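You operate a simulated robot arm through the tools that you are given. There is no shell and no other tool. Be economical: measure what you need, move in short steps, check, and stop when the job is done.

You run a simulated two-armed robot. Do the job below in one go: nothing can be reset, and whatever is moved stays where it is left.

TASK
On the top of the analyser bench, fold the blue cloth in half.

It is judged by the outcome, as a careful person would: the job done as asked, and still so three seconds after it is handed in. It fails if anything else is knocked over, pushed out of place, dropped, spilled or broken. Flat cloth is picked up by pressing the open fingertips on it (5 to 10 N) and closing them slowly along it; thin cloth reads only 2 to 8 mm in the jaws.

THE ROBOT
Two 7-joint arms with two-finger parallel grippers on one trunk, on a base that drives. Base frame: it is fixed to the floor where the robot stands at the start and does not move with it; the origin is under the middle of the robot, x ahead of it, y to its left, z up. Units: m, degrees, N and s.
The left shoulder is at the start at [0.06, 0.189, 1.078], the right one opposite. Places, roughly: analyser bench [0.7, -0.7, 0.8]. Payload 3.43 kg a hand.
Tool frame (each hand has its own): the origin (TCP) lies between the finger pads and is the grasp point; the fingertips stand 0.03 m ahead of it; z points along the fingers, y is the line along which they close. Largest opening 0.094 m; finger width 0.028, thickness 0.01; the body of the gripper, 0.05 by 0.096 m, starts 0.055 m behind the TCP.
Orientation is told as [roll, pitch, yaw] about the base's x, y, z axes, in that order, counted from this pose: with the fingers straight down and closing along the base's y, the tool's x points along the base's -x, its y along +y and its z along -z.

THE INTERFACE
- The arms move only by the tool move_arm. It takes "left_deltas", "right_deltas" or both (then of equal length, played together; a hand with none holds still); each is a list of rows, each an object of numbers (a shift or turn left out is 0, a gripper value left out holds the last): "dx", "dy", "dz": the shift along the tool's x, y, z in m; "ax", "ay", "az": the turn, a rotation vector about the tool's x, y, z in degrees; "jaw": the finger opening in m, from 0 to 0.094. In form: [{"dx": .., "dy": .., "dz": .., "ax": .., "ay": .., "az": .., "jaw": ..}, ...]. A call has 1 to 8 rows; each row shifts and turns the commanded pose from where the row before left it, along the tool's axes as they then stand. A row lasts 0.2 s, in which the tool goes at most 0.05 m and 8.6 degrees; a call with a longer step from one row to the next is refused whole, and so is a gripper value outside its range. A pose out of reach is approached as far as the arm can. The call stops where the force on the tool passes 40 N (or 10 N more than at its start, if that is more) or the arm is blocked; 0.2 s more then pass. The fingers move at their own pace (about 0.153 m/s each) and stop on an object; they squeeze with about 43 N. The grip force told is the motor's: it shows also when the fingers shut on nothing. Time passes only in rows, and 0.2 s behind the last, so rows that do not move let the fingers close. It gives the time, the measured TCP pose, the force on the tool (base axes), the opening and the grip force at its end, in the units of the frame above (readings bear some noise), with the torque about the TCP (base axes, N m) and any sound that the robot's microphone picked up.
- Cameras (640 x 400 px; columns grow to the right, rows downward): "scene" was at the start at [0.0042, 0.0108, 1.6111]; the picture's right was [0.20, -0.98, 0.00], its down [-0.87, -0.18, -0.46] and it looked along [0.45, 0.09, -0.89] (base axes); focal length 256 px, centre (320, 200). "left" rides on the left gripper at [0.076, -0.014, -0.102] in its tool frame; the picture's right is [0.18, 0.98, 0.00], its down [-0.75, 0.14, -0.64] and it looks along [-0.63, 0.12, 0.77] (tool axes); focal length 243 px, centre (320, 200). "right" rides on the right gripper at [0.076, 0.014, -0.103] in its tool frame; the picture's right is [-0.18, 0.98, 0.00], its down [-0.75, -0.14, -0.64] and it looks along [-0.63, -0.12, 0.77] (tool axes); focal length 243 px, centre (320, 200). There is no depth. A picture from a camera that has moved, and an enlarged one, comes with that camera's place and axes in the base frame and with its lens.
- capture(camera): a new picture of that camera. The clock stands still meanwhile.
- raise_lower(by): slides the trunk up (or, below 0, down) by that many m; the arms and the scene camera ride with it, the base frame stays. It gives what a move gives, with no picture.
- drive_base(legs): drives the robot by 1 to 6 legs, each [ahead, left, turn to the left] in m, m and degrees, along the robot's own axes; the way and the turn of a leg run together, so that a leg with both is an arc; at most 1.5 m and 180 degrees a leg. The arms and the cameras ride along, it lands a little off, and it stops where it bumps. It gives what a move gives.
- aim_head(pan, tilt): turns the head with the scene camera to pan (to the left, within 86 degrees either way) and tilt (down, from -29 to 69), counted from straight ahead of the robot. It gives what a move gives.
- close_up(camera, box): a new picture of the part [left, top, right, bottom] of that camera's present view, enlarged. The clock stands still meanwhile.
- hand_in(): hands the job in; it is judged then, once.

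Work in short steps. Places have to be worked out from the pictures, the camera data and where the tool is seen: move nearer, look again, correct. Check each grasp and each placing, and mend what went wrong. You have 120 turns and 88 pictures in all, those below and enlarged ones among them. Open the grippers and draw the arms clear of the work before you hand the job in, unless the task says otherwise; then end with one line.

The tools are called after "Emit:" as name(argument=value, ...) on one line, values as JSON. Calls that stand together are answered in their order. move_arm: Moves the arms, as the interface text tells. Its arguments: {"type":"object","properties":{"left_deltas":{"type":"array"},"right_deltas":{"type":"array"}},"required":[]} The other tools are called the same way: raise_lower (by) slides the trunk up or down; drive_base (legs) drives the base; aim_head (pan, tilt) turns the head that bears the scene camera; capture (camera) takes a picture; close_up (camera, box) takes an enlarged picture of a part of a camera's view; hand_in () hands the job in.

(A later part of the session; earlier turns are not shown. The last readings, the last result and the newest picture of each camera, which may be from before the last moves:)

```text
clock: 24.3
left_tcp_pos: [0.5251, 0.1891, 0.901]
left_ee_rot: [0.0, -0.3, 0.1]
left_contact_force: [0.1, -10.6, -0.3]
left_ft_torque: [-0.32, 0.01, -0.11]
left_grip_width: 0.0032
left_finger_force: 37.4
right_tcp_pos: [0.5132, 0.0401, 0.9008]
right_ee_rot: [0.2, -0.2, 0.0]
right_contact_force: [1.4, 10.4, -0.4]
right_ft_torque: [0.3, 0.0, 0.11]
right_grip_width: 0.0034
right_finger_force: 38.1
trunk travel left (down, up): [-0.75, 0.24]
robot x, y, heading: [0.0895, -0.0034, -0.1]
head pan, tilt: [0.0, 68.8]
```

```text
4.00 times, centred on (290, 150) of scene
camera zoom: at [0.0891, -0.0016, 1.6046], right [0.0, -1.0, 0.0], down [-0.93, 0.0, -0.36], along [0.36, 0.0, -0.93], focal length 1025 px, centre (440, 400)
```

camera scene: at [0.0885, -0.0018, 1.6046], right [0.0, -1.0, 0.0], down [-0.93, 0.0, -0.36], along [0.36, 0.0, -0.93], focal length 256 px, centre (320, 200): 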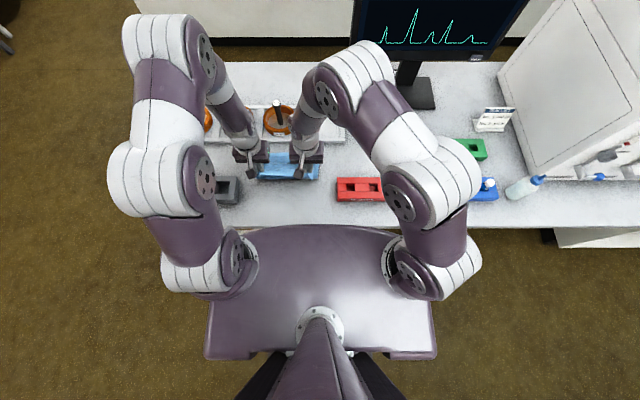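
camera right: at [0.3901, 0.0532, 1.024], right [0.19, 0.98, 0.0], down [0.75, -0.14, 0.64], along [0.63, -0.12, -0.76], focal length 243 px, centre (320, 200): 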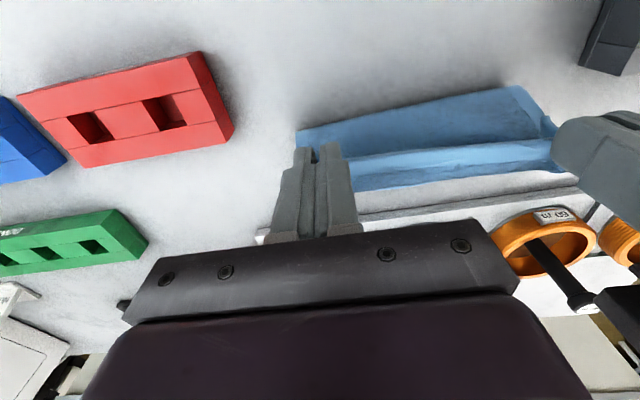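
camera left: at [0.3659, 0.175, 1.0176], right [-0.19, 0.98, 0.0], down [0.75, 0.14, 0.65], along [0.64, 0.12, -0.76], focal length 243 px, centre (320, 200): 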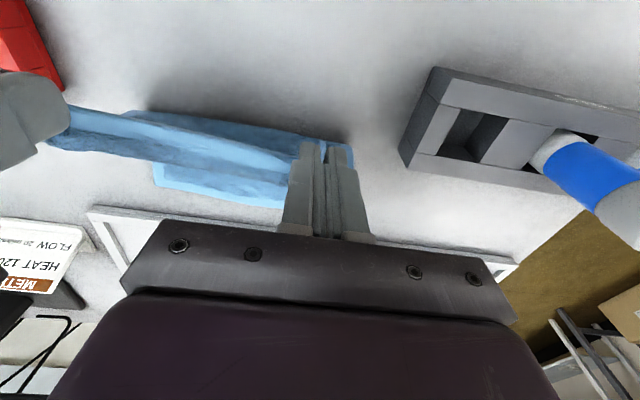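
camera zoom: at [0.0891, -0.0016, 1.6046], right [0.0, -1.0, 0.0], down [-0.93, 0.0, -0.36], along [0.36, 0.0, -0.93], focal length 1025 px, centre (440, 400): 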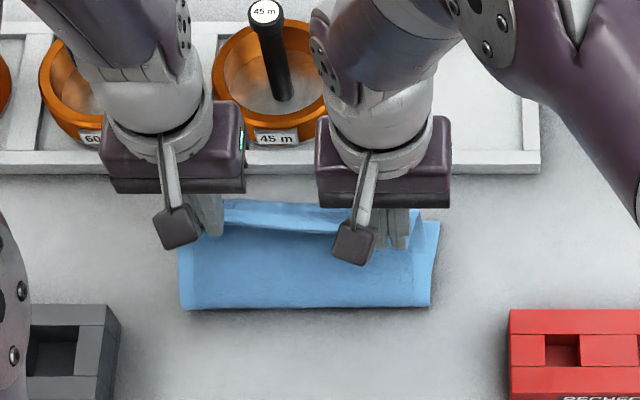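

The crease crept forward because the arc was too wide for the cloth. I go back and lower to lay the near part down again, then I'll swing on a tighter ~10 cm arc about x ≈ 0.472.

Emit:
move_arm(left_deltas=[{"dx": 0.042}, {"dx": 0.042}, {"dx": 0.028, "dz": 0.02}, {"dx": 0.027, "dz": 0.019}, {}], right_deltas=[{"dx": 0.042}, {"dx": 0.042}, {"dx": 0.028, "dz": 0.02}, {"dx": 0.027, "dz": 0.019}, {}])

Emit:
close_up(camera="scene", box=[220, 100, 360, 200])

Emit:
capture(camera="left")

```text
clock: 25.5
left_tcp_pos: [0.3848, 0.1892, 0.8615]
left_ee_rot: [0.0, -0.4, 0.0]
left_contact_force: [-0.4, -9.2, 0.2]
left_ft_torque: [-0.33, 0.0, -0.05]
left_grip_width: 0.0032
left_finger_force: 37.7
right_tcp_pos: [0.3719, 0.0397, 0.863]
right_ee_rot: [0.3, -0.3, 0.0]
right_contact_force: [0.5, 9.7, 0.7]
right_ft_torque: [0.29, 0.01, 0.11]
right_grip_width: 0.0033
right_finger_force: 38.0
trunk travel left (down, up): [-0.75, 0.24]
robot x, y, heading: [0.0896, -0.0012, 0.1]
head pan, tilt: [0.0, 68.8]
```

```text
4.00 times, centred on (290, 150) of scene
camera zoom: at [0.0878, -0.0022, 1.6046], right [0.0, -1.0, 0.0], down [-0.93, 0.0, -0.36], along [0.36, 0.0, -0.93], focal length 1025 px, centre (440, 400)
```

zoom: 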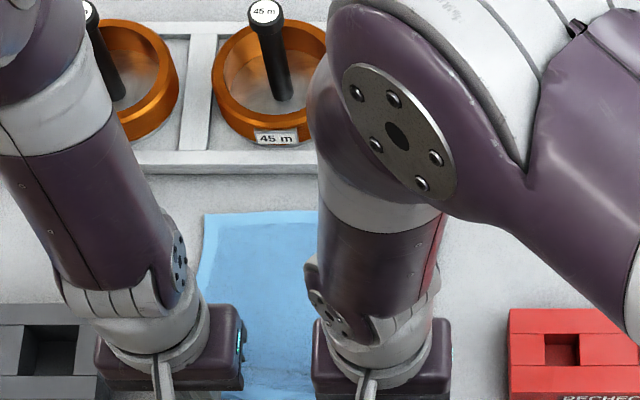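

```text
50 pictures are left
camera left: at [0.3064, 0.1748, 0.9638], right [-0.19, 0.98, 0.0], down [0.75, 0.14, 0.65], along [0.64, 0.12, -0.76], focal length 243 px, centre (320, 200)
```

left: 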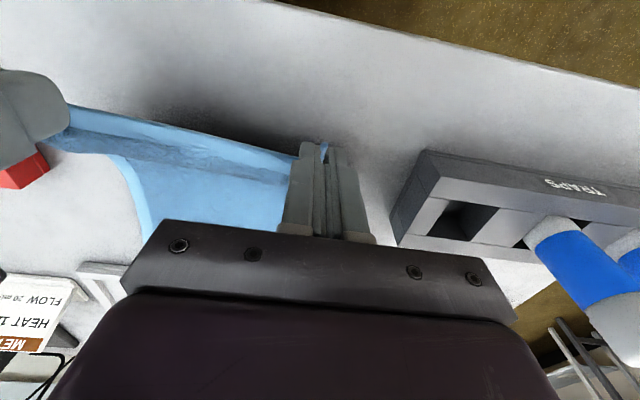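

The cloth lies unrolled with the far edge still at 0.604. Now the tighter arc forward.

Emit:
move_arm(left_deltas=[{"dx": -0.025, "dz": -0.018}, {"dx": -0.03, "dz": -0.012}, {"dx": -0.022, "dz": -0.002}, {"dx": -0.028, "dz": 0.004}, {"dx": -0.025, "dz": 0.013}, {"dx": -0.02, "dz": 0.015}, {"dx": -0.013, "dz": 0.015}, {"dx": -0.009, "dz": 0.015}], right_deltas=[{"dx": -0.025, "dz": -0.018}, {"dx": -0.03, "dz": -0.012}, {"dx": -0.022, "dz": -0.002}, {"dx": -0.028, "dz": 0.004}, {"dx": -0.025, "dz": 0.013}, {"dx": -0.02, "dz": 0.015}, {"dx": -0.013, "dz": 0.015}, {"dx": -0.009, "dz": 0.015}])

Emit:
close_up(camera="scene", box=[220, 100, 360, 200])

Emit:
capture(camera="right")

```text
clock: 27.3
left_tcp_pos: [0.5573, 0.1909, 0.8315]
left_ee_rot: [-0.1, -0.4, 0.1]
left_contact_force: [-0.5, -10.8, 0.6]
left_ft_torque: [-0.37, 0.0, -0.13]
left_grip_width: 0.0031
left_finger_force: 37.6
right_tcp_pos: [0.5461, 0.0414, 0.8348]
right_ee_rot: [0.2, -0.2, -0.1]
right_contact_force: [1.1, 11.4, 0.2]
right_ft_torque: [0.32, 0.05, 0.18]
right_grip_width: 0.0032
right_finger_force: 38.1
trunk travel left (down, up): [-0.75, 0.24]
robot x, y, heading: [0.0876, 0.0018, -0.1]
head pan, tilt: [0.0, 68.8]
```

```text
4.00 times, centred on (290, 150) of scene
camera zoom: at [0.088, -0.0016, 1.6046], right [0.0, -1.0, 0.0], down [-0.93, 0.0, -0.36], along [0.36, 0.0, -0.93], focal length 1025 px, centre (440, 400)
```

zoom: 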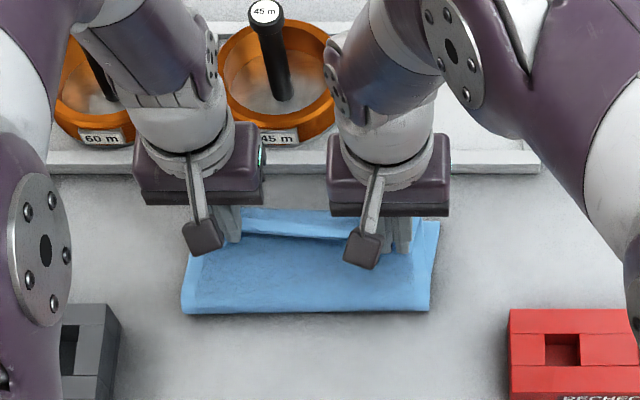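

```text
48 pictures are left
camera right: at [0.4687, 0.0536, 0.9373], right [0.18, 0.98, 0.0], down [0.75, -0.14, 0.64], along [0.63, -0.12, -0.76], focal length 243 px, centre (320, 200)
```

right: 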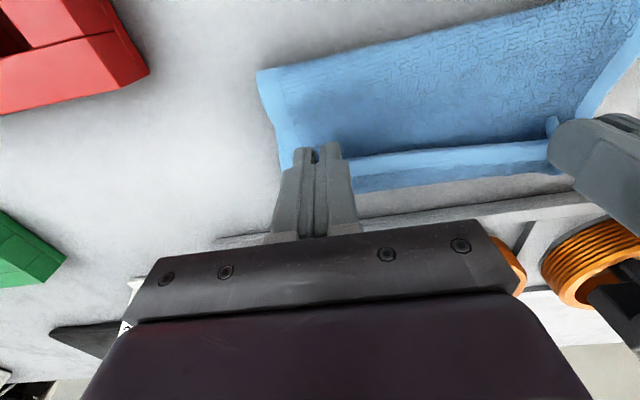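

The top layer now loops over with slack at the crease. I move the last centimetre forward and down, open so the edge drops from ~2 cm, and raise the hands.

Emit:
move_arm(left_deltas=[{"dx": -0.008, "dz": 0.008, "dy": -0.001}, {"dx": -0.006, "dz": 0.008, "dy": -0.001}, {}, {"jaw": 0.02}, {"jaw": 0.03}, {"dz": -0.02}, {"dz": -0.04}, {"dz": -0.04}], right_deltas=[{"dx": -0.008, "dz": 0.009, "dy": 0.001}, {"dx": -0.006, "dz": 0.009, "dy": 0.001}, {}, {"jaw": 0.02}, {"jaw": 0.03}, {"dz": -0.02}, {"dz": -0.04}, {"dz": -0.04}])

Emit:
close_up(camera="scene", box=[220, 100, 360, 200])

Emit:
capture(camera="right")

Emit:
capture(camera="left")

```text
clock: 29.1
left_tcp_pos: [0.5702, 0.1883, 0.9171]
left_ee_rot: [0.0, -0.4, 0.0]
left_contact_force: [0.0, -0.5, 0.5]
left_ft_torque: [-0.01, 0.01, 0.0]
left_grip_width: 0.03
left_finger_force: 0.1
right_tcp_pos: [0.557, 0.0417, 0.9187]
right_ee_rot: [0.1, -0.3, 0.0]
right_contact_force: [-0.2, 0.1, 0.2]
right_ft_torque: [0.0, 0.02, 0.03]
right_grip_width: 0.03
right_finger_force: 0.1
trunk travel left (down, up): [-0.75, 0.24]
robot x, y, heading: [0.0876, -0.0014, -0.5]
head pan, tilt: [0.0, 68.8]
```

```text
4.00 times, centred on (290, 150) of scene
camera zoom: at [0.085, -0.0022, 1.6045], right [0.0, -1.0, 0.0], down [-0.93, 0.0, -0.36], along [0.36, 0.0, -0.93], focal length 1025 px, centre (440, 400)
```

zoom: 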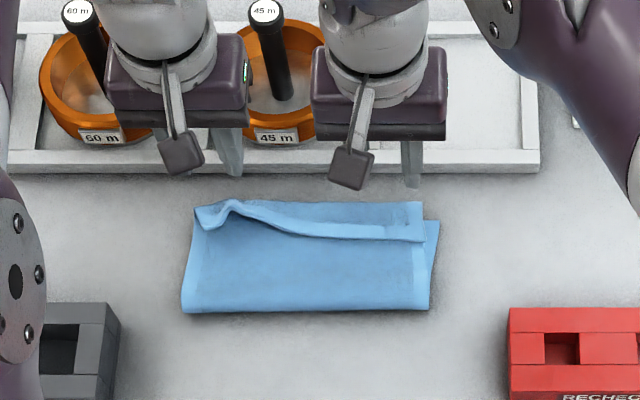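

```text
46 pictures are left
camera right: at [0.4809, 0.0563, 1.02], right [0.18, 0.98, 0.0], down [0.75, -0.14, 0.65], along [0.63, -0.12, -0.76], focal length 243 px, centre (320, 200)
```

right: 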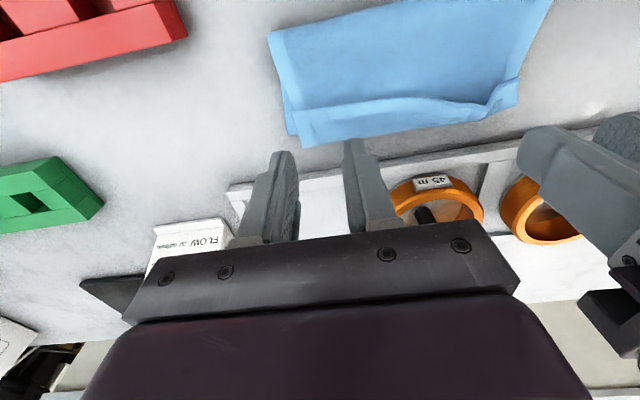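

```text
45 pictures are left
camera left: at [0.492, 0.1732, 1.0192], right [-0.19, 0.98, 0.0], down [0.75, 0.14, 0.65], along [0.64, 0.12, -0.76], focal length 243 px, centre (320, 200)
```

left: 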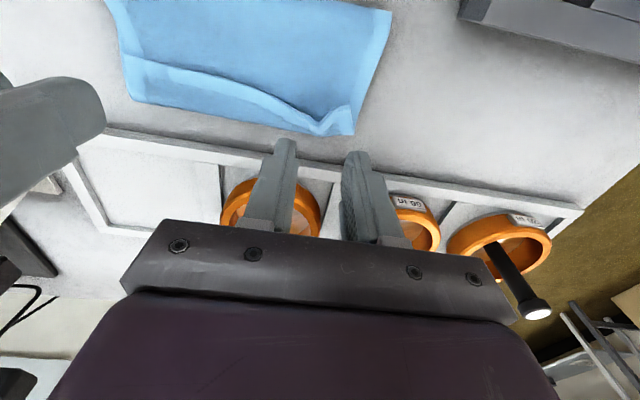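

The edge fell with a 2–3.5 cm lip still turned back. The real fix is a hinge-like grip: jaws closing along x right at the edge, so the cloth hangs from the tips. I look closer at the lip before unfolding and redoing it.

Emit:
close_up(camera="left", box=[100, 0, 400, 170])

```text
2.13 times, centred on (250, 85) of left
camera zoom: at [0.492, 0.1732, 1.0192], right [-0.19, 0.98, 0.0], down [0.75, 0.14, 0.65], along [0.64, 0.12, -0.76], focal length 518 px, centre (469, 445)
```

zoom: 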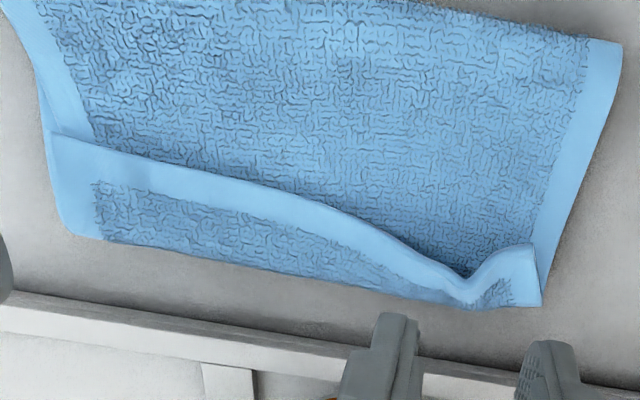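

Clear view: the lip's free edge runs from about (0.57, 0.01) to a dip at the left pinch, with the left corner at (0.573, 0.218). I regrip the lip with both hands to lay the cloth flat again; first hover.

Emit:
move_arm(left_deltas=[{"dx": -0.014, "dy": 0.012, "jaw": 0.026}, {"dz": 0.04}, {"dz": 0.04}, {"dz": 0.028}, {}], right_deltas=[{"dx": -0.015, "dy": -0.002, "jaw": 0.03}, {"dz": 0.04}, {"dz": 0.04}, {"dz": 0.03}, {}])

Emit:
capture(camera="left")

Emit:
capture(camera="right")

```text
clock: 30.3
left_tcp_pos: [0.584, 0.1979, 0.8095]
left_ee_rot: [0.0, -0.5, 0.1]
left_contact_force: [0.1, 1.3, -0.6]
left_ft_torque: [-0.01, 0.02, -0.02]
left_grip_width: 0.0258
left_finger_force: 0.1
right_tcp_pos: [0.5752, 0.0407, 0.8071]
right_ee_rot: [0.2, -0.3, 0.0]
right_contact_force: [-0.2, 0.3, 0.2]
right_ft_torque: [-0.04, 0.0, -0.01]
right_grip_width: 0.03
right_finger_force: 0.1
trunk travel left (down, up): [-0.75, 0.24]
robot x, y, heading: [0.0873, -0.0, -0.1]
head pan, tilt: [0.0, 68.8]
```

```text
43 pictures are left
camera left: at [0.5069, 0.1844, 0.9117], right [-0.19, 0.98, 0.0], down [0.75, 0.14, 0.65], along [0.64, 0.12, -0.76], focal length 243 px, centre (320, 200)
```

left: 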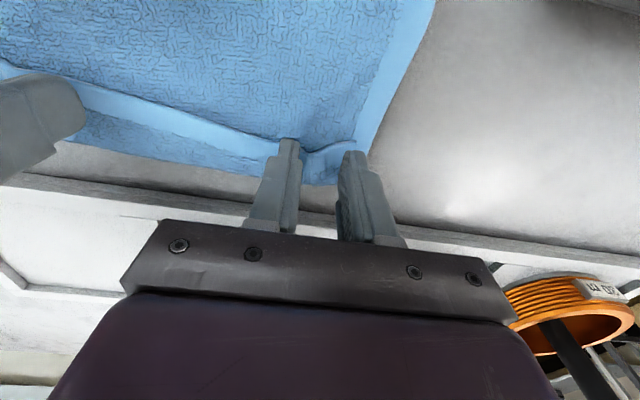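

```text
42 pictures are left
camera right: at [0.4975, 0.0551, 0.91], right [0.18, 0.98, 0.0], down [0.75, -0.14, 0.65], along [0.63, -0.12, -0.76], focal length 243 px, centre (320, 200)
```

right: 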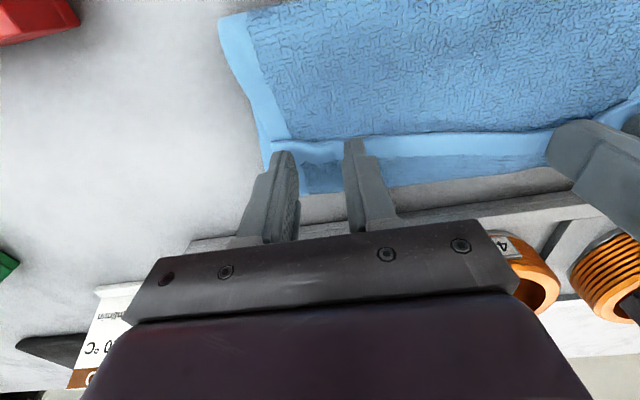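

Both pairs of fingers straddle the lip. I lower gently to contact.

Emit:
move_arm(left_deltas=[{"dz": 0.004}, {"dz": 0.004}, {}], right_deltas=[{"dz": 0.004}, {"dz": 0.003}, {}])

```text
clock: 31.1
left_tcp_pos: [0.5867, 0.1985, 0.8011]
left_ee_rot: [0.0, -0.5, 0.1]
left_contact_force: [0.7, 0.5, 2.9]
left_ft_torque: [0.02, 0.0, -0.01]
left_grip_width: 0.0256
left_finger_force: 0.0
right_tcp_pos: [0.5738, 0.0415, 0.8012]
right_ee_rot: [0.3, -0.4, 0.1]
right_contact_force: [0.1, 2.0, 3.6]
right_ft_torque: [0.03, -0.02, 0.0]
right_grip_width: 0.0297
right_finger_force: 0.0
trunk travel left (down, up): [-0.75, 0.24]
robot x, y, heading: [0.0893, -0.0013, -0.2]
head pan, tilt: [0.0, 68.8]
```

Contact at 3 N on both; press a millimetre more and close slowly.

Emit:
move_arm(left_deltas=[{"dz": 0.0015}, {"jaw": 0.02}, {"jaw": 0.015}, {"jaw": 0.01}, {"jaw": 0.005}, {"jaw": 0.0}, {"jaw": 0.0}], right_deltas=[{"dz": 0.0012}, {"jaw": 0.025}, {"jaw": 0.019}, {"jaw": 0.012}, {"jaw": 0.005}, {"jaw": 0.0}, {"jaw": 0.0}])

Emit:
capture(camera="left")

```text
clock: 32.7
left_tcp_pos: [0.5855, 0.1972, 0.7997]
left_ee_rot: [-0.1, -0.5, 0.1]
left_contact_force: [0.1, -11.0, 4.6]
left_ft_torque: [-0.3, 0.01, -0.06]
left_grip_width: 0.0031
left_finger_force: 37.6
right_tcp_pos: [0.5737, 0.0401, 0.8003]
right_ee_rot: [0.2, -0.4, 0.0]
right_contact_force: [0.7, 11.0, 5.6]
right_ft_torque: [0.36, -0.06, 0.03]
right_grip_width: 0.0035
right_finger_force: 38.6
trunk travel left (down, up): [-0.75, 0.24]
robot x, y, heading: [0.0867, 0.002, 0.1]
head pan, tilt: [0.0, 68.8]
```

```text
41 pictures are left
camera left: at [0.5068, 0.184, 0.9026], right [-0.19, 0.98, 0.0], down [0.75, 0.14, 0.65], along [0.64, 0.12, -0.76], focal length 243 px, centre (320, 200)
```

left: 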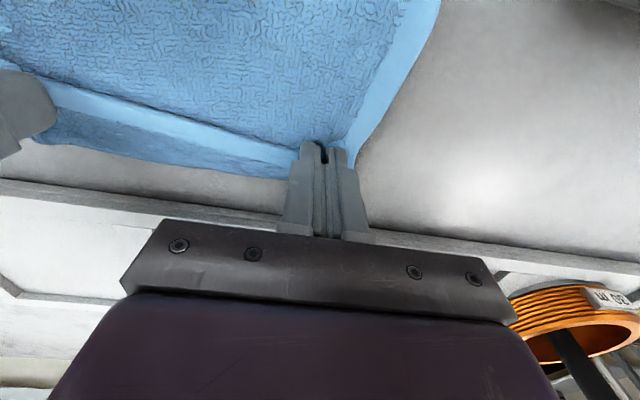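

Single-layer grips (3.1/3.5 mm). I swing both back over to the near side, up first.

Emit:
move_arm(left_deltas=[{"dz": -0.03}, {"dx": 0.02, "dz": -0.025}, {"dx": 0.028, "dz": -0.02}, {"dx": 0.03, "dz": -0.015}, {"dx": 0.03}, {"dx": 0.03}, {"dx": 0.03, "dz": 0.02}, {"dx": 0.025, "dz": 0.03}], right_deltas=[{"dz": -0.03}, {"dx": 0.02, "dz": -0.025}, {"dx": 0.028, "dz": -0.02}, {"dx": 0.03, "dz": -0.015}, {"dx": 0.03}, {"dx": 0.03}, {"dx": 0.03, "dz": 0.02}, {"dx": 0.025, "dz": 0.03}])

Emit:
move_arm(left_deltas=[{"dx": 0.017, "dz": 0.015}, {"dx": 0.006, "dz": 0.02}, {}, {"jaw": 0.01}, {"jaw": 0.025}, {"jaw": 0.03}, {"dz": -0.03}, {"dz": -0.04}], right_deltas=[{"dx": 0.017, "dz": 0.015}, {"dx": 0.007, "dz": 0.02}, {}, {"jaw": 0.01}, {"jaw": 0.025}, {"jaw": 0.03}, {"dz": -0.03}, {"dz": -0.04}])

Emit:
capture(camera="left")

Emit:
capture(camera="right")

Emit:
close_up(camera="scene", box=[220, 130, 360, 230])

```text
clock: 34.5
left_tcp_pos: [0.3929, 0.1986, 0.8379]
left_ee_rot: [0.0, -0.5, 0.0]
left_contact_force: [-1.1, -12.5, 0.4]
left_ft_torque: [-0.4, 0.01, -0.08]
left_grip_width: 0.0029
left_finger_force: 37.4
right_tcp_pos: [0.3827, 0.0393, 0.8363]
right_ee_rot: [0.2, -0.3, 0.0]
right_contact_force: [0.6, 13.1, -0.5]
right_ft_torque: [0.39, -0.02, 0.01]
right_grip_width: 0.0034
right_finger_force: 38.0
trunk travel left (down, up): [-0.75, 0.24]
robot x, y, heading: [0.089, 0.0003, -0.2]
head pan, tilt: [0.0, 68.8]
```

```text
clock: 36.3
left_tcp_pos: [0.3682, 0.2004, 0.8744]
left_ee_rot: [0.1, -0.4, 0.1]
left_contact_force: [-0.6, -0.1, 0.6]
left_ft_torque: [0.04, -0.03, -0.01]
left_grip_width: 0.03
left_finger_force: 0.0
right_tcp_pos: [0.3549, 0.0397, 0.8735]
right_ee_rot: [0.1, -0.3, 0.0]
right_contact_force: [0.9, 0.4, 0.1]
right_ft_torque: [-0.03, -0.01, 0.01]
right_grip_width: 0.0298
right_finger_force: 0.1
trunk travel left (down, up): [-0.75, 0.24]
robot x, y, heading: [0.0867, -0.0015, 0.1]
head pan, tilt: [0.0, 68.8]
```

```text
40 pictures are left
camera left: at [0.2906, 0.1851, 0.9772], right [-0.19, 0.98, 0.0], down [0.75, 0.14, 0.65], along [0.64, 0.12, -0.76], focal length 243 px, centre (320, 200)
```

left: 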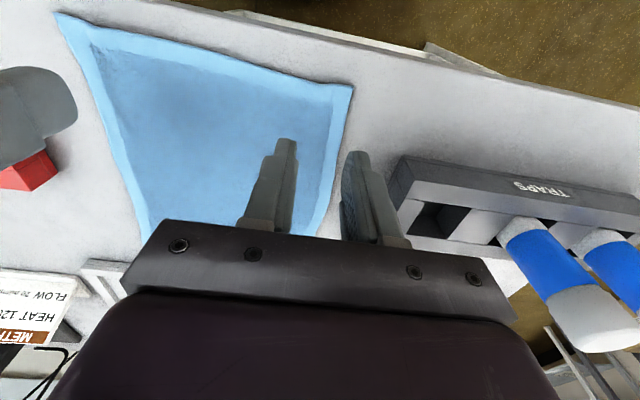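

```text
39 pictures are left
camera right: at [0.2786, 0.0533, 0.9762], right [0.18, 0.98, 0.0], down [0.75, -0.14, 0.65], along [0.64, -0.12, -0.76], focal length 243 px, centre (320, 200)
```

right: 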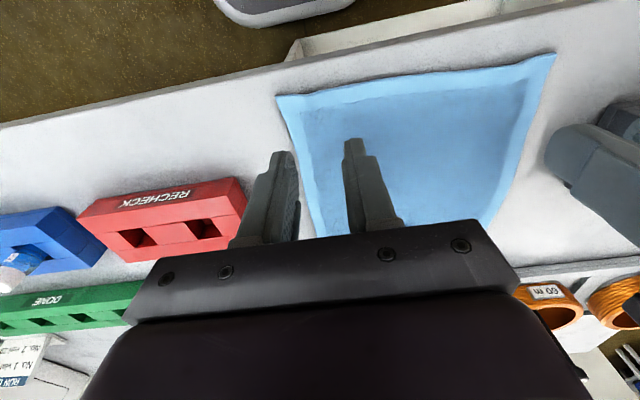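

```text
4.00 times, centred on (290, 180) of scene
camera zoom: at [0.0844, -0.0029, 1.6044], right [0.0, -1.0, 0.0], down [-0.93, 0.0, -0.36], along [0.36, 0.0, -0.93], focal length 1025 px, centre (440, 280)
```

zoom: 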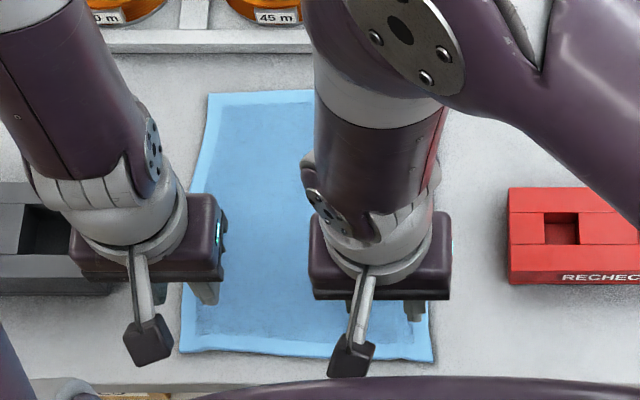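

The cloth is flat again, with the near edge at x ≈ 0.34 and the far edge at ≈ 0.60, so the mid line is at 0.47. Now I turn both hands 90° outward so the jaws close along x, for the hinge-like edge grip.

Emit:
move_arm(left_deltas=[{"az": 8.5}, {"az": 8.5}, {"az": 8.5}, {"az": 8.5}, {"az": 8.5}, {"az": 8.5}, {"az": 8.5}, {"az": 8.5}], right_deltas=[{"az": -8.5}, {"az": -8.5}, {"az": -8.5}, {"az": -8.5}, {"az": -8.5}, {"az": -8.5}, {"az": -8.5}, {"az": -8.5}])

Emit:
move_arm(left_deltas=[{"az": 7.3}, {"az": 7.3}, {"az": 7.3}, {}], right_deltas=[{"az": -7.3}, {"az": -7.3}, {"az": -7.3}, {}])

Emit:
capture(camera="left")

Emit:
capture(camera="scene")

```text
clock: 38.1
left_tcp_pos: [0.3685, 0.2012, 0.8737]
left_ee_rot: [0.4, -0.2, -68.2]
left_contact_force: [0.0, -0.1, 0.5]
left_ft_torque: [-0.01, -0.02, -0.04]
left_grip_width: 0.0299
left_finger_force: 0.0
right_tcp_pos: [0.3566, 0.0399, 0.8727]
right_ee_rot: [-0.2, -0.3, 68.1]
right_contact_force: [-0.1, 0.2, 0.6]
right_ft_torque: [0.03, 0.0, -0.02]
right_grip_width: 0.0304
right_finger_force: 0.0
trunk travel left (down, up): [-0.75, 0.24]
robot x, y, heading: [0.0893, 0.0007, 0.0]
head pan, tilt: [0.0, 68.8]
```

```text
clock: 39.1
left_tcp_pos: [0.3676, 0.1992, 0.8749]
left_ee_rot: [0.3, 0.0, -89.9]
left_contact_force: [0.0, 0.9, 1.1]
left_ft_torque: [-0.02, 0.01, -0.02]
left_grip_width: 0.0299
left_finger_force: 0.1
right_tcp_pos: [0.3574, 0.0399, 0.873]
right_ee_rot: [-0.2, -0.2, 90.0]
right_contact_force: [-0.3, -0.6, 0.2]
right_ft_torque: [0.0, -0.03, -0.01]
right_grip_width: 0.03
right_finger_force: 0.1
trunk travel left (down, up): [-0.75, 0.24]
robot x, y, heading: [0.0889, 0.0007, 0.0]
head pan, tilt: [0.0, 68.8]
```

```text
37 pictures are left
camera left: at [0.352, 0.2762, 0.9767], right [0.98, 0.19, 0.01], down [0.14, -0.75, 0.64], along [0.13, -0.63, -0.77], focal length 243 px, centre (320, 200)
```

left: 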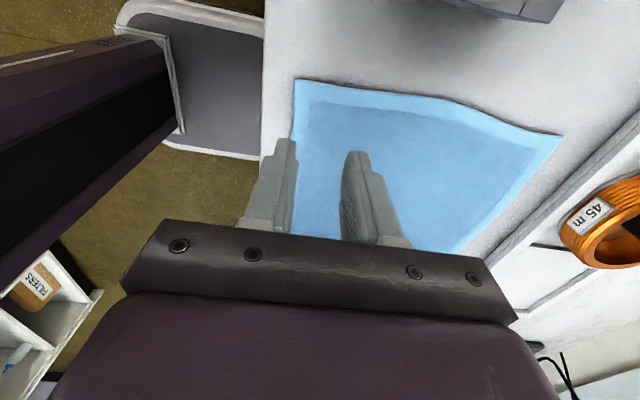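

```text
36 pictures are left
camera scene: at [0.0868, -0.0018, 1.6046], right [0.0, -1.0, 0.0], down [-0.93, 0.0, -0.36], along [0.36, 0.0, -0.93], focal length 256 px, centre (320, 200)
```

scene: 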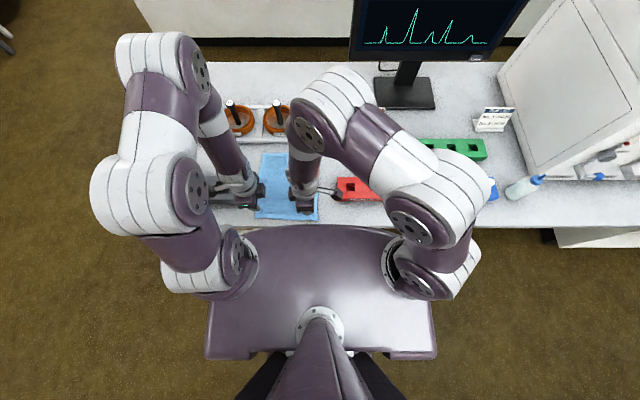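

The wrists turn fine. Now I position for an edge-straddling pinch: near finger on the bench just outside the edge, far finger ~1.4 cm inside, jaws at 22 mm, hovering ~1 cm.

Emit:
move_arm(left_deltas=[{"dy": -0.0206, "dx": 0.003, "dz": 0.025, "jaw": 0.022}, {"dz": 0.025}, {"dz": 0.023}, {}], right_deltas=[{"dy": 0.0174, "dx": 0.014, "dz": 0.025, "jaw": 0.022}, {"dz": 0.025}, {"dz": 0.021}, {}])

Emit:
close_up(camera="left", box=[200, 60, 500, 240])

Emit:
close_up(camera="right", box=[140, 60, 440, 240])

```text
clock: 40.1
left_tcp_pos: [0.3473, 0.2023, 0.8008]
left_ee_rot: [0.5, 0.0, -89.8]
left_contact_force: [0.9, 0.1, -0.1]
left_ft_torque: [-0.01, 0.0, 0.03]
left_grip_width: 0.022
left_finger_force: 0.1
right_tcp_pos: [0.3389, 0.0261, 0.801]
right_ee_rot: [-0.2, -0.2, 89.8]
right_contact_force: [0.0, 0.0, -0.2]
right_ft_torque: [0.0, -0.03, 0.01]
right_grip_width: 0.0222
right_finger_force: 0.0
trunk travel left (down, up): [-0.75, 0.24]
robot x, y, heading: [0.0891, -0.0009, -0.2]
head pan, tilt: [0.0, 68.8]
```

```text
2.13 times, centred on (350, 150) of left
camera zoom: at [0.3314, 0.2788, 0.9031], right [0.98, 0.19, 0.01], down [0.14, -0.75, 0.64], along [0.13, -0.63, -0.77], focal length 518 px, centre (256, 307)
```

zoom: 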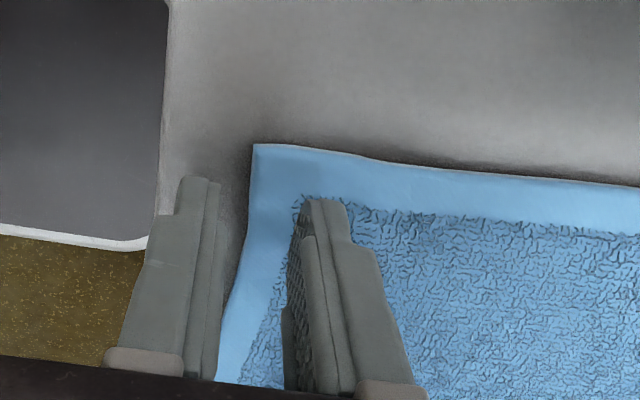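

```text
2.13 times, centred on (290, 150) of right
camera zoom: at [0.3247, -0.0509, 0.9032], right [-0.98, 0.19, 0.0], down [0.14, 0.75, 0.64], along [0.12, 0.63, -0.76], focal length 518 px, centre (384, 307)
```

zoom: 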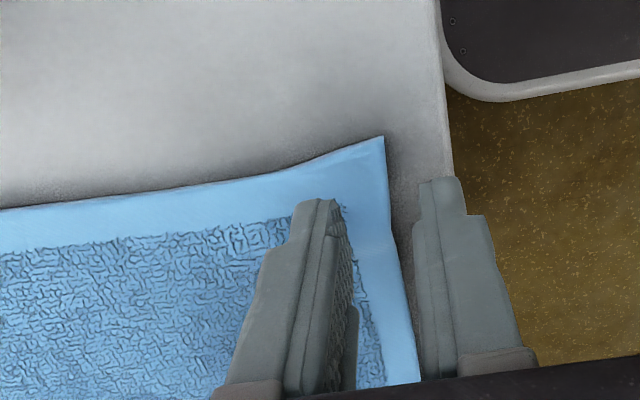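

Both hands straddle the near edge neatly. I lower to contact.

Emit:
move_arm(left_deltas=[{"dz": 0.004}, {"dz": 0.003}, {}], right_deltas=[{"dz": 0.004}, {"dz": 0.003}, {}])

```text
clock: 40.9
left_tcp_pos: [0.348, 0.2031, 0.7929]
left_ee_rot: [0.6, -0.1, -89.8]
left_contact_force: [-0.5, 0.1, 5.0]
left_ft_torque: [-0.02, -0.08, 0.03]
left_grip_width: 0.022
left_finger_force: 0.1
right_tcp_pos: [0.3396, 0.0252, 0.794]
right_ee_rot: [-0.2, -0.3, 89.8]
right_contact_force: [0.2, 0.1, 1.3]
right_ft_torque: [0.0, -0.06, -0.02]
right_grip_width: 0.022
right_finger_force: 0.4
trunk travel left (down, up): [-0.75, 0.24]
robot x, y, heading: [0.0859, 0.0015, -0.1]
head pan, tilt: [0.0, 68.8]
```

Left 5 N, right 1.3 N: I press slightly more (more on the right) and close slowly.

Emit:
move_arm(left_deltas=[{"dz": 0.0006}, {"jaw": 0.018}, {"jaw": 0.014}, {"jaw": 0.01}, {"jaw": 0.006}, {"jaw": 0.003}, {"jaw": 0.0}, {"jaw": 0.0}], right_deltas=[{"dz": 0.0016}, {"jaw": 0.018}, {"jaw": 0.014}, {"jaw": 0.01}, {"jaw": 0.006}, {"jaw": 0.003}, {"jaw": 0.0}, {"jaw": 0.0}])

Emit:
close_up(camera="left", box=[200, 60, 500, 240])

Emit:
close_up(camera="right", box=[140, 60, 440, 240])

```text
clock: 42.7
left_tcp_pos: [0.349, 0.2034, 0.7929]
left_ee_rot: [0.6, 0.1, -89.8]
left_contact_force: [5.2, -0.3, 26.3]
left_ft_torque: [-0.01, -0.26, 0.01]
left_grip_width: 0.0038
left_finger_force: 38.4
right_tcp_pos: [0.3399, 0.0263, 0.7926]
right_ee_rot: [-0.4, -0.3, 89.8]
right_contact_force: [1.2, 2.7, 13.6]
right_ft_torque: [0.04, -0.07, 0.0]
right_grip_width: 0.0
right_finger_force: 33.0
trunk travel left (down, up): [-0.75, 0.24]
robot x, y, heading: [0.087, -0.0023, -0.1]
head pan, tilt: [0.0, 68.8]
```

```text
2.13 times, centred on (350, 150) of left
camera zoom: at [0.3316, 0.2788, 0.8958], right [0.98, 0.19, 0.01], down [0.14, -0.75, 0.64], along [0.13, -0.63, -0.77], focal length 518 px, centre (256, 307)
```

zoom: 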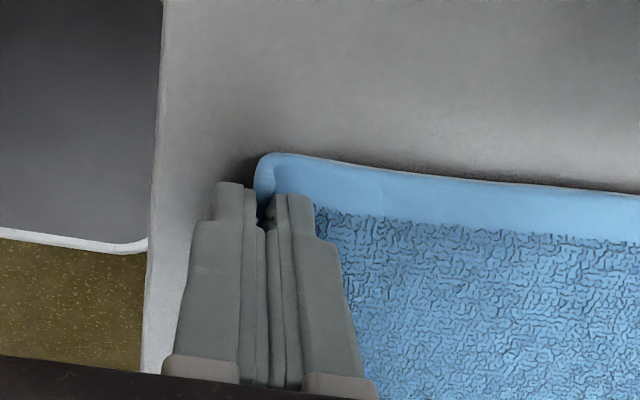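

```text
2.13 times, centred on (290, 150) of right
camera zoom: at [0.3248, -0.0513, 0.8953], right [-0.98, 0.19, -0.01], down [0.14, 0.75, 0.65], along [0.12, 0.63, -0.76], focal length 518 px, centre (384, 307)
```

zoom: 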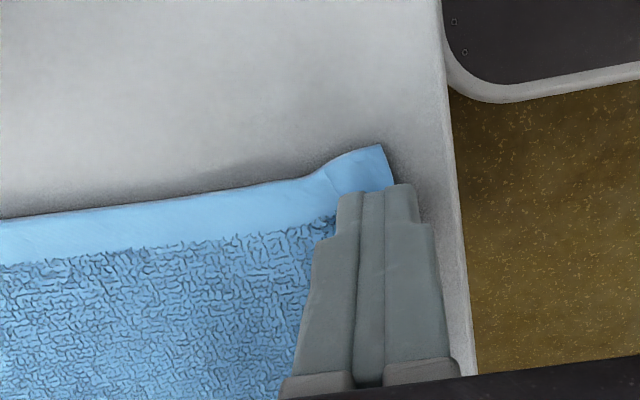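

The left is gripped (3.8 mm, edge curled up into the jaws), while the right closed on nothing. I raise the right hand, reopen, shift 5 mm inward, and look.

Emit:
move_arm(right_deltas=[{"dz": -0.004, "jaw": 0.01}, {"dz": -0.008, "jaw": 0.024}, {"dy": -0.004, "jaw": 0.024}, {}])

Emit:
close_up(camera="right", box=[140, 60, 440, 240])

```text
clock: 43.7
left_tcp_pos: [0.3479, 0.2028, 0.792]
left_ee_rot: [0.7, 0.1, -89.8]
left_contact_force: [7.0, 3.7, 35.1]
left_ft_torque: [0.12, -0.43, 0.01]
left_grip_width: 0.0037
left_finger_force: 37.9
right_tcp_pos: [0.3435, 0.0249, 0.805]
right_ee_rot: [-0.4, -0.2, 89.9]
right_contact_force: [0.0, 0.4, -0.2]
right_ft_torque: [-0.01, 0.01, 0.0]
right_grip_width: 0.0239
right_finger_force: 0.0
trunk travel left (down, up): [-0.75, 0.24]
robot x, y, heading: [0.0904, 0.0009, 0.2]
head pan, tilt: [0.0, 68.8]
```

```text
2.13 times, centred on (290, 150) of right
camera zoom: at [0.3285, -0.0513, 0.9074], right [-0.98, 0.19, 0.0], down [0.14, 0.75, 0.65], along [0.12, 0.63, -0.76], focal length 518 px, centre (384, 307)
```

zoom: 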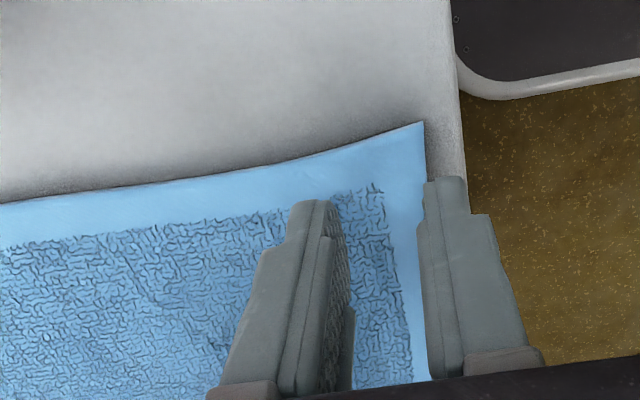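

The right corner slid slightly toward the robot (edge now x ≈ 0.331). I realign the right hand to straddle it, press firmer this time, and ease the left hand up 1.5 mm because it's pressing hard.

Emit:
move_arm(left_deltas=[{"dz": -0.0015}, {}, {}, {}], right_deltas=[{"dy": 0.007}, {"dz": 0.006}, {"dz": 0.006}, {}])

Emit:
close_up(camera="right", box=[140, 60, 440, 240])

```text
clock: 44.7
left_tcp_pos: [0.3477, 0.202, 0.7942]
left_ee_rot: [0.4, 0.1, -89.8]
left_contact_force: [0.6, -0.7, 13.0]
left_ft_torque: [-0.02, -0.04, -0.02]
left_grip_width: 0.0025
left_finger_force: 36.9
right_tcp_pos: [0.3361, 0.0262, 0.7932]
right_ee_rot: [-0.3, -0.2, 89.7]
right_contact_force: [-0.6, -1.0, 6.2]
right_ft_torque: [-0.03, -0.11, -0.03]
right_grip_width: 0.024
right_finger_force: 0.9
trunk travel left (down, up): [-0.75, 0.24]
robot x, y, heading: [0.0887, 0.0012, -0.0]
head pan, tilt: [0.0, 68.8]
```

```text
2.13 times, centred on (290, 150) of right
camera zoom: at [0.3216, -0.0506, 0.8957], right [-0.98, 0.19, 0.0], down [0.14, 0.75, 0.65], along [0.12, 0.63, -0.76], focal length 518 px, centre (384, 307)
```

zoom: 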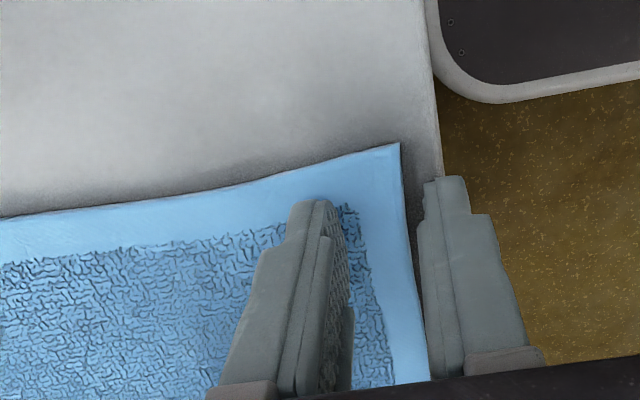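

The straddle is good at 6 N. I press 1 mm more and close slowly.

Emit:
move_arm(right_deltas=[{"dz": 0.001}, {"jaw": 0.019}, {"jaw": 0.014}, {"jaw": 0.01}, {"jaw": 0.006}, {"jaw": 0.003}, {"jaw": 0.0}, {"jaw": 0.0}])

Emit:
close_up(camera="right", box=[140, 60, 440, 240])

```text
clock: 46.5
left_tcp_pos: [0.3478, 0.2022, 0.7942]
left_ee_rot: [0.5, 0.1, -89.8]
left_contact_force: [0.1, -0.7, 13.0]
left_ft_torque: [-0.02, -0.02, -0.04]
left_grip_width: 0.0026
left_finger_force: 37.4
right_tcp_pos: [0.3373, 0.0266, 0.792]
right_ee_rot: [-0.3, -0.3, 89.8]
right_contact_force: [3.9, 0.1, 22.7]
right_ft_torque: [-0.05, -0.28, 0.01]
right_grip_width: 0.0028
right_finger_force: 37.8
trunk travel left (down, up): [-0.75, 0.24]
robot x, y, heading: [0.0926, -0.0014, 0.1]
head pan, tilt: [0.0, 68.8]
```

```text
2.13 times, centred on (290, 150) of right
camera zoom: at [0.3215, -0.0505, 0.895], right [-0.98, 0.19, 0.0], down [0.14, 0.75, 0.65], along [0.12, 0.63, -0.76], focal length 518 px, centre (384, 307)
```

zoom: 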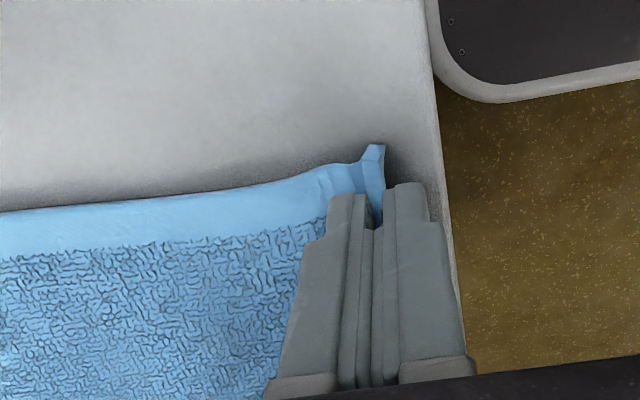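

The right jaw holds 2.8 mm with the edge curled up between the pads. I lift both 4 cm, moving a little forward, and check.

Emit:
move_arm(left_deltas=[{"dz": -0.015}, {"dz": -0.015, "dy": 0.005}, {"dz": -0.012, "dy": 0.007}, {}], right_deltas=[{"dz": -0.017}, {"dz": -0.015, "dy": -0.005}, {"dz": -0.012, "dy": -0.007}, {}])

Emit:
capture(camera="right")

Emit:
capture(camera="left")

```text
clock: 47.5
left_tcp_pos: [0.3599, 0.2026, 0.8343]
left_ee_rot: [0.4, 0.0, -89.7]
left_contact_force: [0.3, -0.3, 0.3]
left_ft_torque: [-0.02, 0.01, -0.02]
left_grip_width: 0.0022
left_finger_force: 36.9
right_tcp_pos: [0.3483, 0.0258, 0.8366]
right_ee_rot: [-0.2, -0.2, 89.9]
right_contact_force: [-0.3, 0.9, -0.6]
right_ft_torque: [0.04, -0.02, 0.01]
right_grip_width: 0.0029
right_finger_force: 36.9
trunk travel left (down, up): [-0.75, 0.24]
robot x, y, heading: [0.091, 0.0011, 0.0]
head pan, tilt: [0.0, 68.8]
```

```text
28 pictures are left
camera right: at [0.3335, -0.051, 0.9392], right [-0.98, 0.19, 0.0], down [0.14, 0.75, 0.64], along [0.12, 0.63, -0.76], focal length 243 px, centre (320, 200)
```

right: 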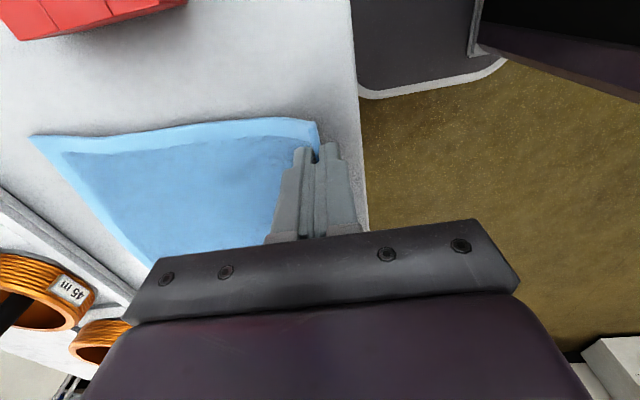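

```text
27 pictures are left
camera left: at [0.3436, 0.2797, 0.9376], right [0.98, 0.19, 0.01], down [0.14, -0.75, 0.64], along [0.13, -0.63, -0.77], focal length 243 px, centre (320, 200)
```

left: 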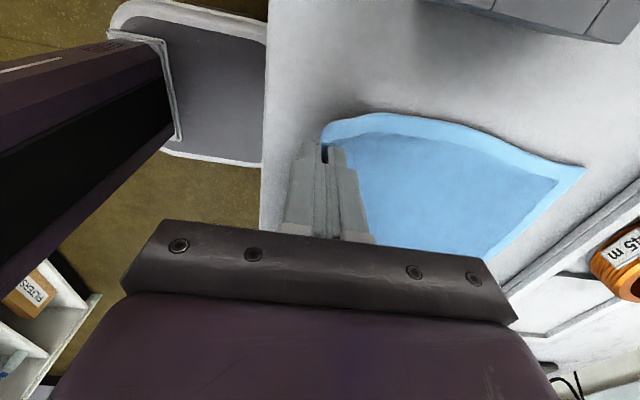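

Both grips hold, and the cloth now hangs from the fingertips as from a hinge. I swing forward on a ~10 cm arc about x ≈ 0.468.

Emit:
move_arm(left_deltas=[{"dy": 0.021, "dz": -0.022}, {"dy": 0.025, "dz": -0.02}, {"dy": 0.03, "dz": -0.013}, {"dy": 0.03, "dz": -0.007}, {"dy": 0.03, "dz": 0.003}, {"dy": 0.025, "dz": 0.01}, {"dy": 0.02, "dz": 0.014}, {"dy": 0.015, "dz": 0.016}], right_deltas=[{"dy": -0.021, "dz": -0.022}, {"dy": -0.025, "dz": -0.02}, {"dy": -0.03, "dz": -0.013}, {"dy": -0.03, "dz": -0.007}, {"dy": -0.03, "dz": 0.003}, {"dy": -0.025, "dz": 0.01}, {"dy": -0.02, "dz": 0.014}, {"dy": -0.015, "dz": 0.016}])

Emit:
close_up(camera="scene", box=[220, 100, 360, 200])

Emit:
capture(camera="left")

```text
clock: 49.3
left_tcp_pos: [0.5571, 0.2029, 0.8566]
left_ee_rot: [0.3, -0.1, -89.8]
left_contact_force: [-0.1, -0.3, -0.2]
left_ft_torque: [0.0, 0.01, 0.0]
left_grip_width: 0.0025
left_finger_force: 37.1
right_tcp_pos: [0.5458, 0.0252, 0.8565]
right_ee_rot: [-0.3, -0.2, 89.9]
right_contact_force: [-0.1, -0.2, 0.2]
right_ft_torque: [0.02, 0.05, 0.01]
right_grip_width: 0.0026
right_finger_force: 37.0
trunk travel left (down, up): [-0.75, 0.24]
robot x, y, heading: [0.091, 0.0012, -0.1]
head pan, tilt: [0.0, 68.8]
```

```text
4.00 times, centred on (290, 150) of scene
camera zoom: at [0.0887, -0.0017, 1.6046], right [0.0, -1.0, 0.0], down [-0.93, 0.0, -0.36], along [0.36, 0.0, -0.93], focal length 1025 px, centre (440, 400)
```

zoom: 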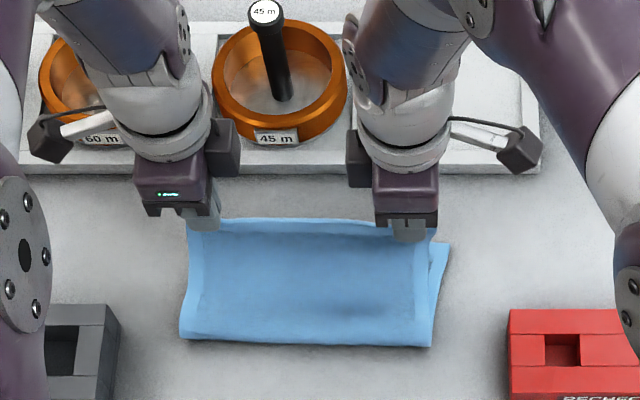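

```text
25 pictures are left
camera left: at [0.5407, 0.2795, 0.9587], right [0.98, 0.19, 0.01], down [0.14, -0.75, 0.64], along [0.13, -0.63, -0.77], focal length 243 px, centre (320, 200)
```

left: 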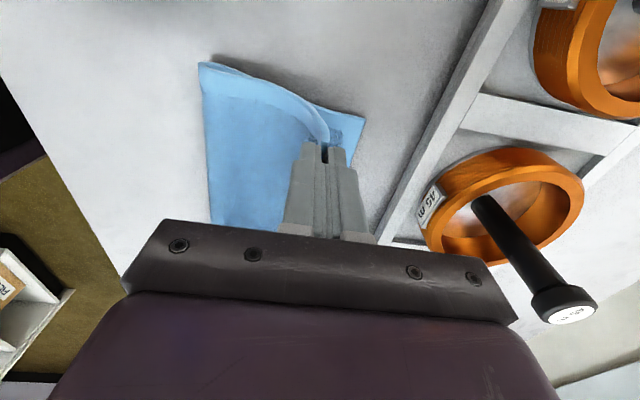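

The layer hangs cleanly, crease at x ≈ 0.47. The lower layer's far corners appear at about (0.591, 0.212) and (0.572, -0.01), so I aim the left edge a bit further than the right and lower to just above the lower layer.

Emit:
move_arm(left_deltas=[{"dy": 0.009, "dz": 0.016}, {"dy": 0.007, "dz": 0.016}, {"dy": 0.004, "dz": 0.014}, {"dy": 0.002, "dz": 0.008}, {}], right_deltas=[{"dy": -0.007, "dz": 0.016}, {"dy": -0.006, "dz": 0.016}, {"dy": -0.004, "dz": 0.014}, {"dy": -0.002, "dz": 0.008}, {}])

Emit:
capture(camera="right")

Emit:
capture(camera="left")

```text
clock: 50.5
left_tcp_pos: [0.5785, 0.2022, 0.8022]
left_ee_rot: [0.4, -0.1, -89.8]
left_contact_force: [-0.6, -1.3, 1.3]
left_ft_torque: [0.0, 0.01, -0.03]
left_grip_width: 0.0023
left_finger_force: 37.0
right_tcp_pos: [0.5651, 0.0257, 0.8007]
right_ee_rot: [-0.2, -0.2, 89.8]
right_contact_force: [-0.2, 1.4, 0.5]
right_ft_torque: [0.02, 0.0, 0.01]
right_grip_width: 0.0026
right_finger_force: 37.2
trunk travel left (down, up): [-0.75, 0.24]
robot x, y, heading: [0.0878, -0.0031, -0.0]
head pan, tilt: [0.0, 68.8]
```

```text
24 pictures are left
camera right: at [0.5493, -0.0519, 0.9041], right [-0.98, 0.19, 0.0], down [0.14, 0.75, 0.65], along [0.12, 0.63, -0.76], focal length 243 px, centre (320, 200)
```

right: 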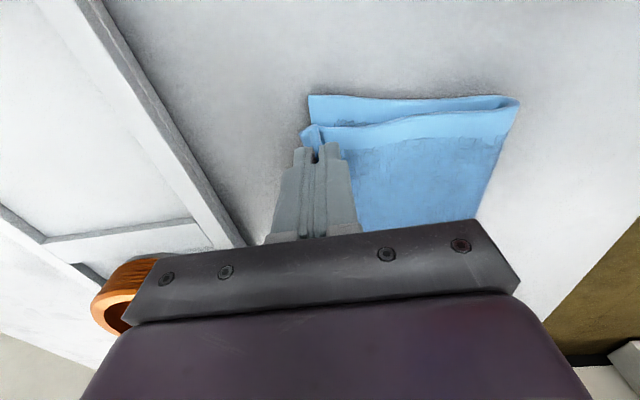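

```text
23 pictures are left
camera left: at [0.5612, 0.2796, 0.9056], right [0.98, 0.19, 0.01], down [0.14, -0.75, 0.64], along [0.13, -0.63, -0.77], focal length 243 px, centre (320, 200)
```

left: 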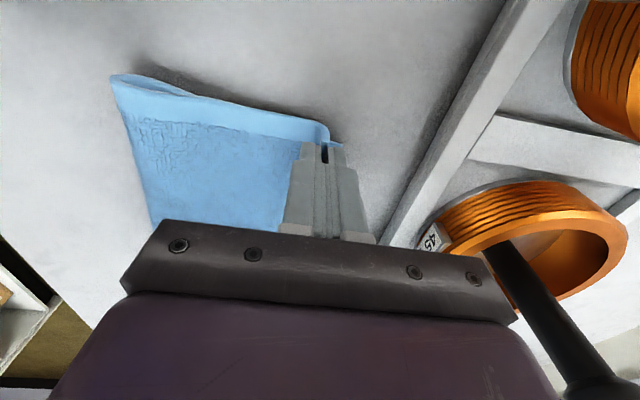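

Very good: only a slight mismatch remains, with the top layer ~1 cm too far left and the right side ~1 cm too far forward. I lift 6 mm, correct both, and lower again.

Emit:
move_arm(left_deltas=[{"dz": -0.006}, {"dx": -0.011}, {"dz": 0.005}, {}], right_deltas=[{"dz": -0.006}, {"dx": 0.011, "dy": 0.009}, {"dz": 0.006}, {}])

Emit:
capture(camera="right")

```text
clock: 51.5
left_tcp_pos: [0.5778, 0.1919, 0.805]
left_ee_rot: [0.6, 0.0, -89.8]
left_contact_force: [0.3, -0.1, -0.2]
left_ft_torque: [-0.02, -0.04, 0.0]
left_grip_width: 0.0023
left_finger_force: 36.9
right_tcp_pos: [0.5555, 0.0142, 0.8023]
right_ee_rot: [-0.4, -0.2, 89.8]
right_contact_force: [0.8, -0.2, 0.8]
right_ft_torque: [0.02, -0.04, 0.02]
right_grip_width: 0.0026
right_finger_force: 37.6
trunk travel left (down, up): [-0.75, 0.24]
robot x, y, heading: [0.0906, 0.0013, -0.3]
head pan, tilt: [0.0, 68.8]
```

```text
22 pictures are left
camera right: at [0.5402, -0.0629, 0.9049], right [-0.98, 0.19, 0.0], down [0.14, 0.75, 0.65], along [0.12, 0.63, -0.76], focal length 243 px, centre (320, 200)
```

right: 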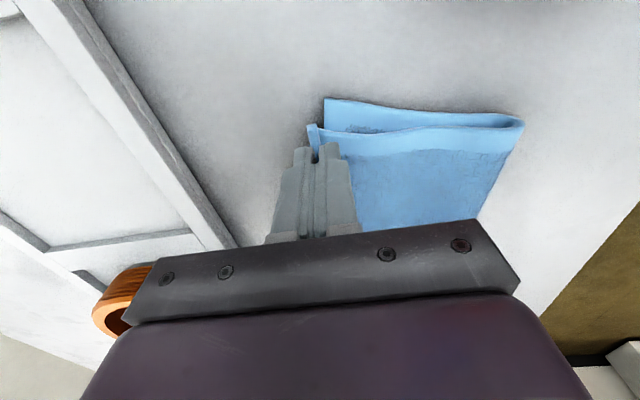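

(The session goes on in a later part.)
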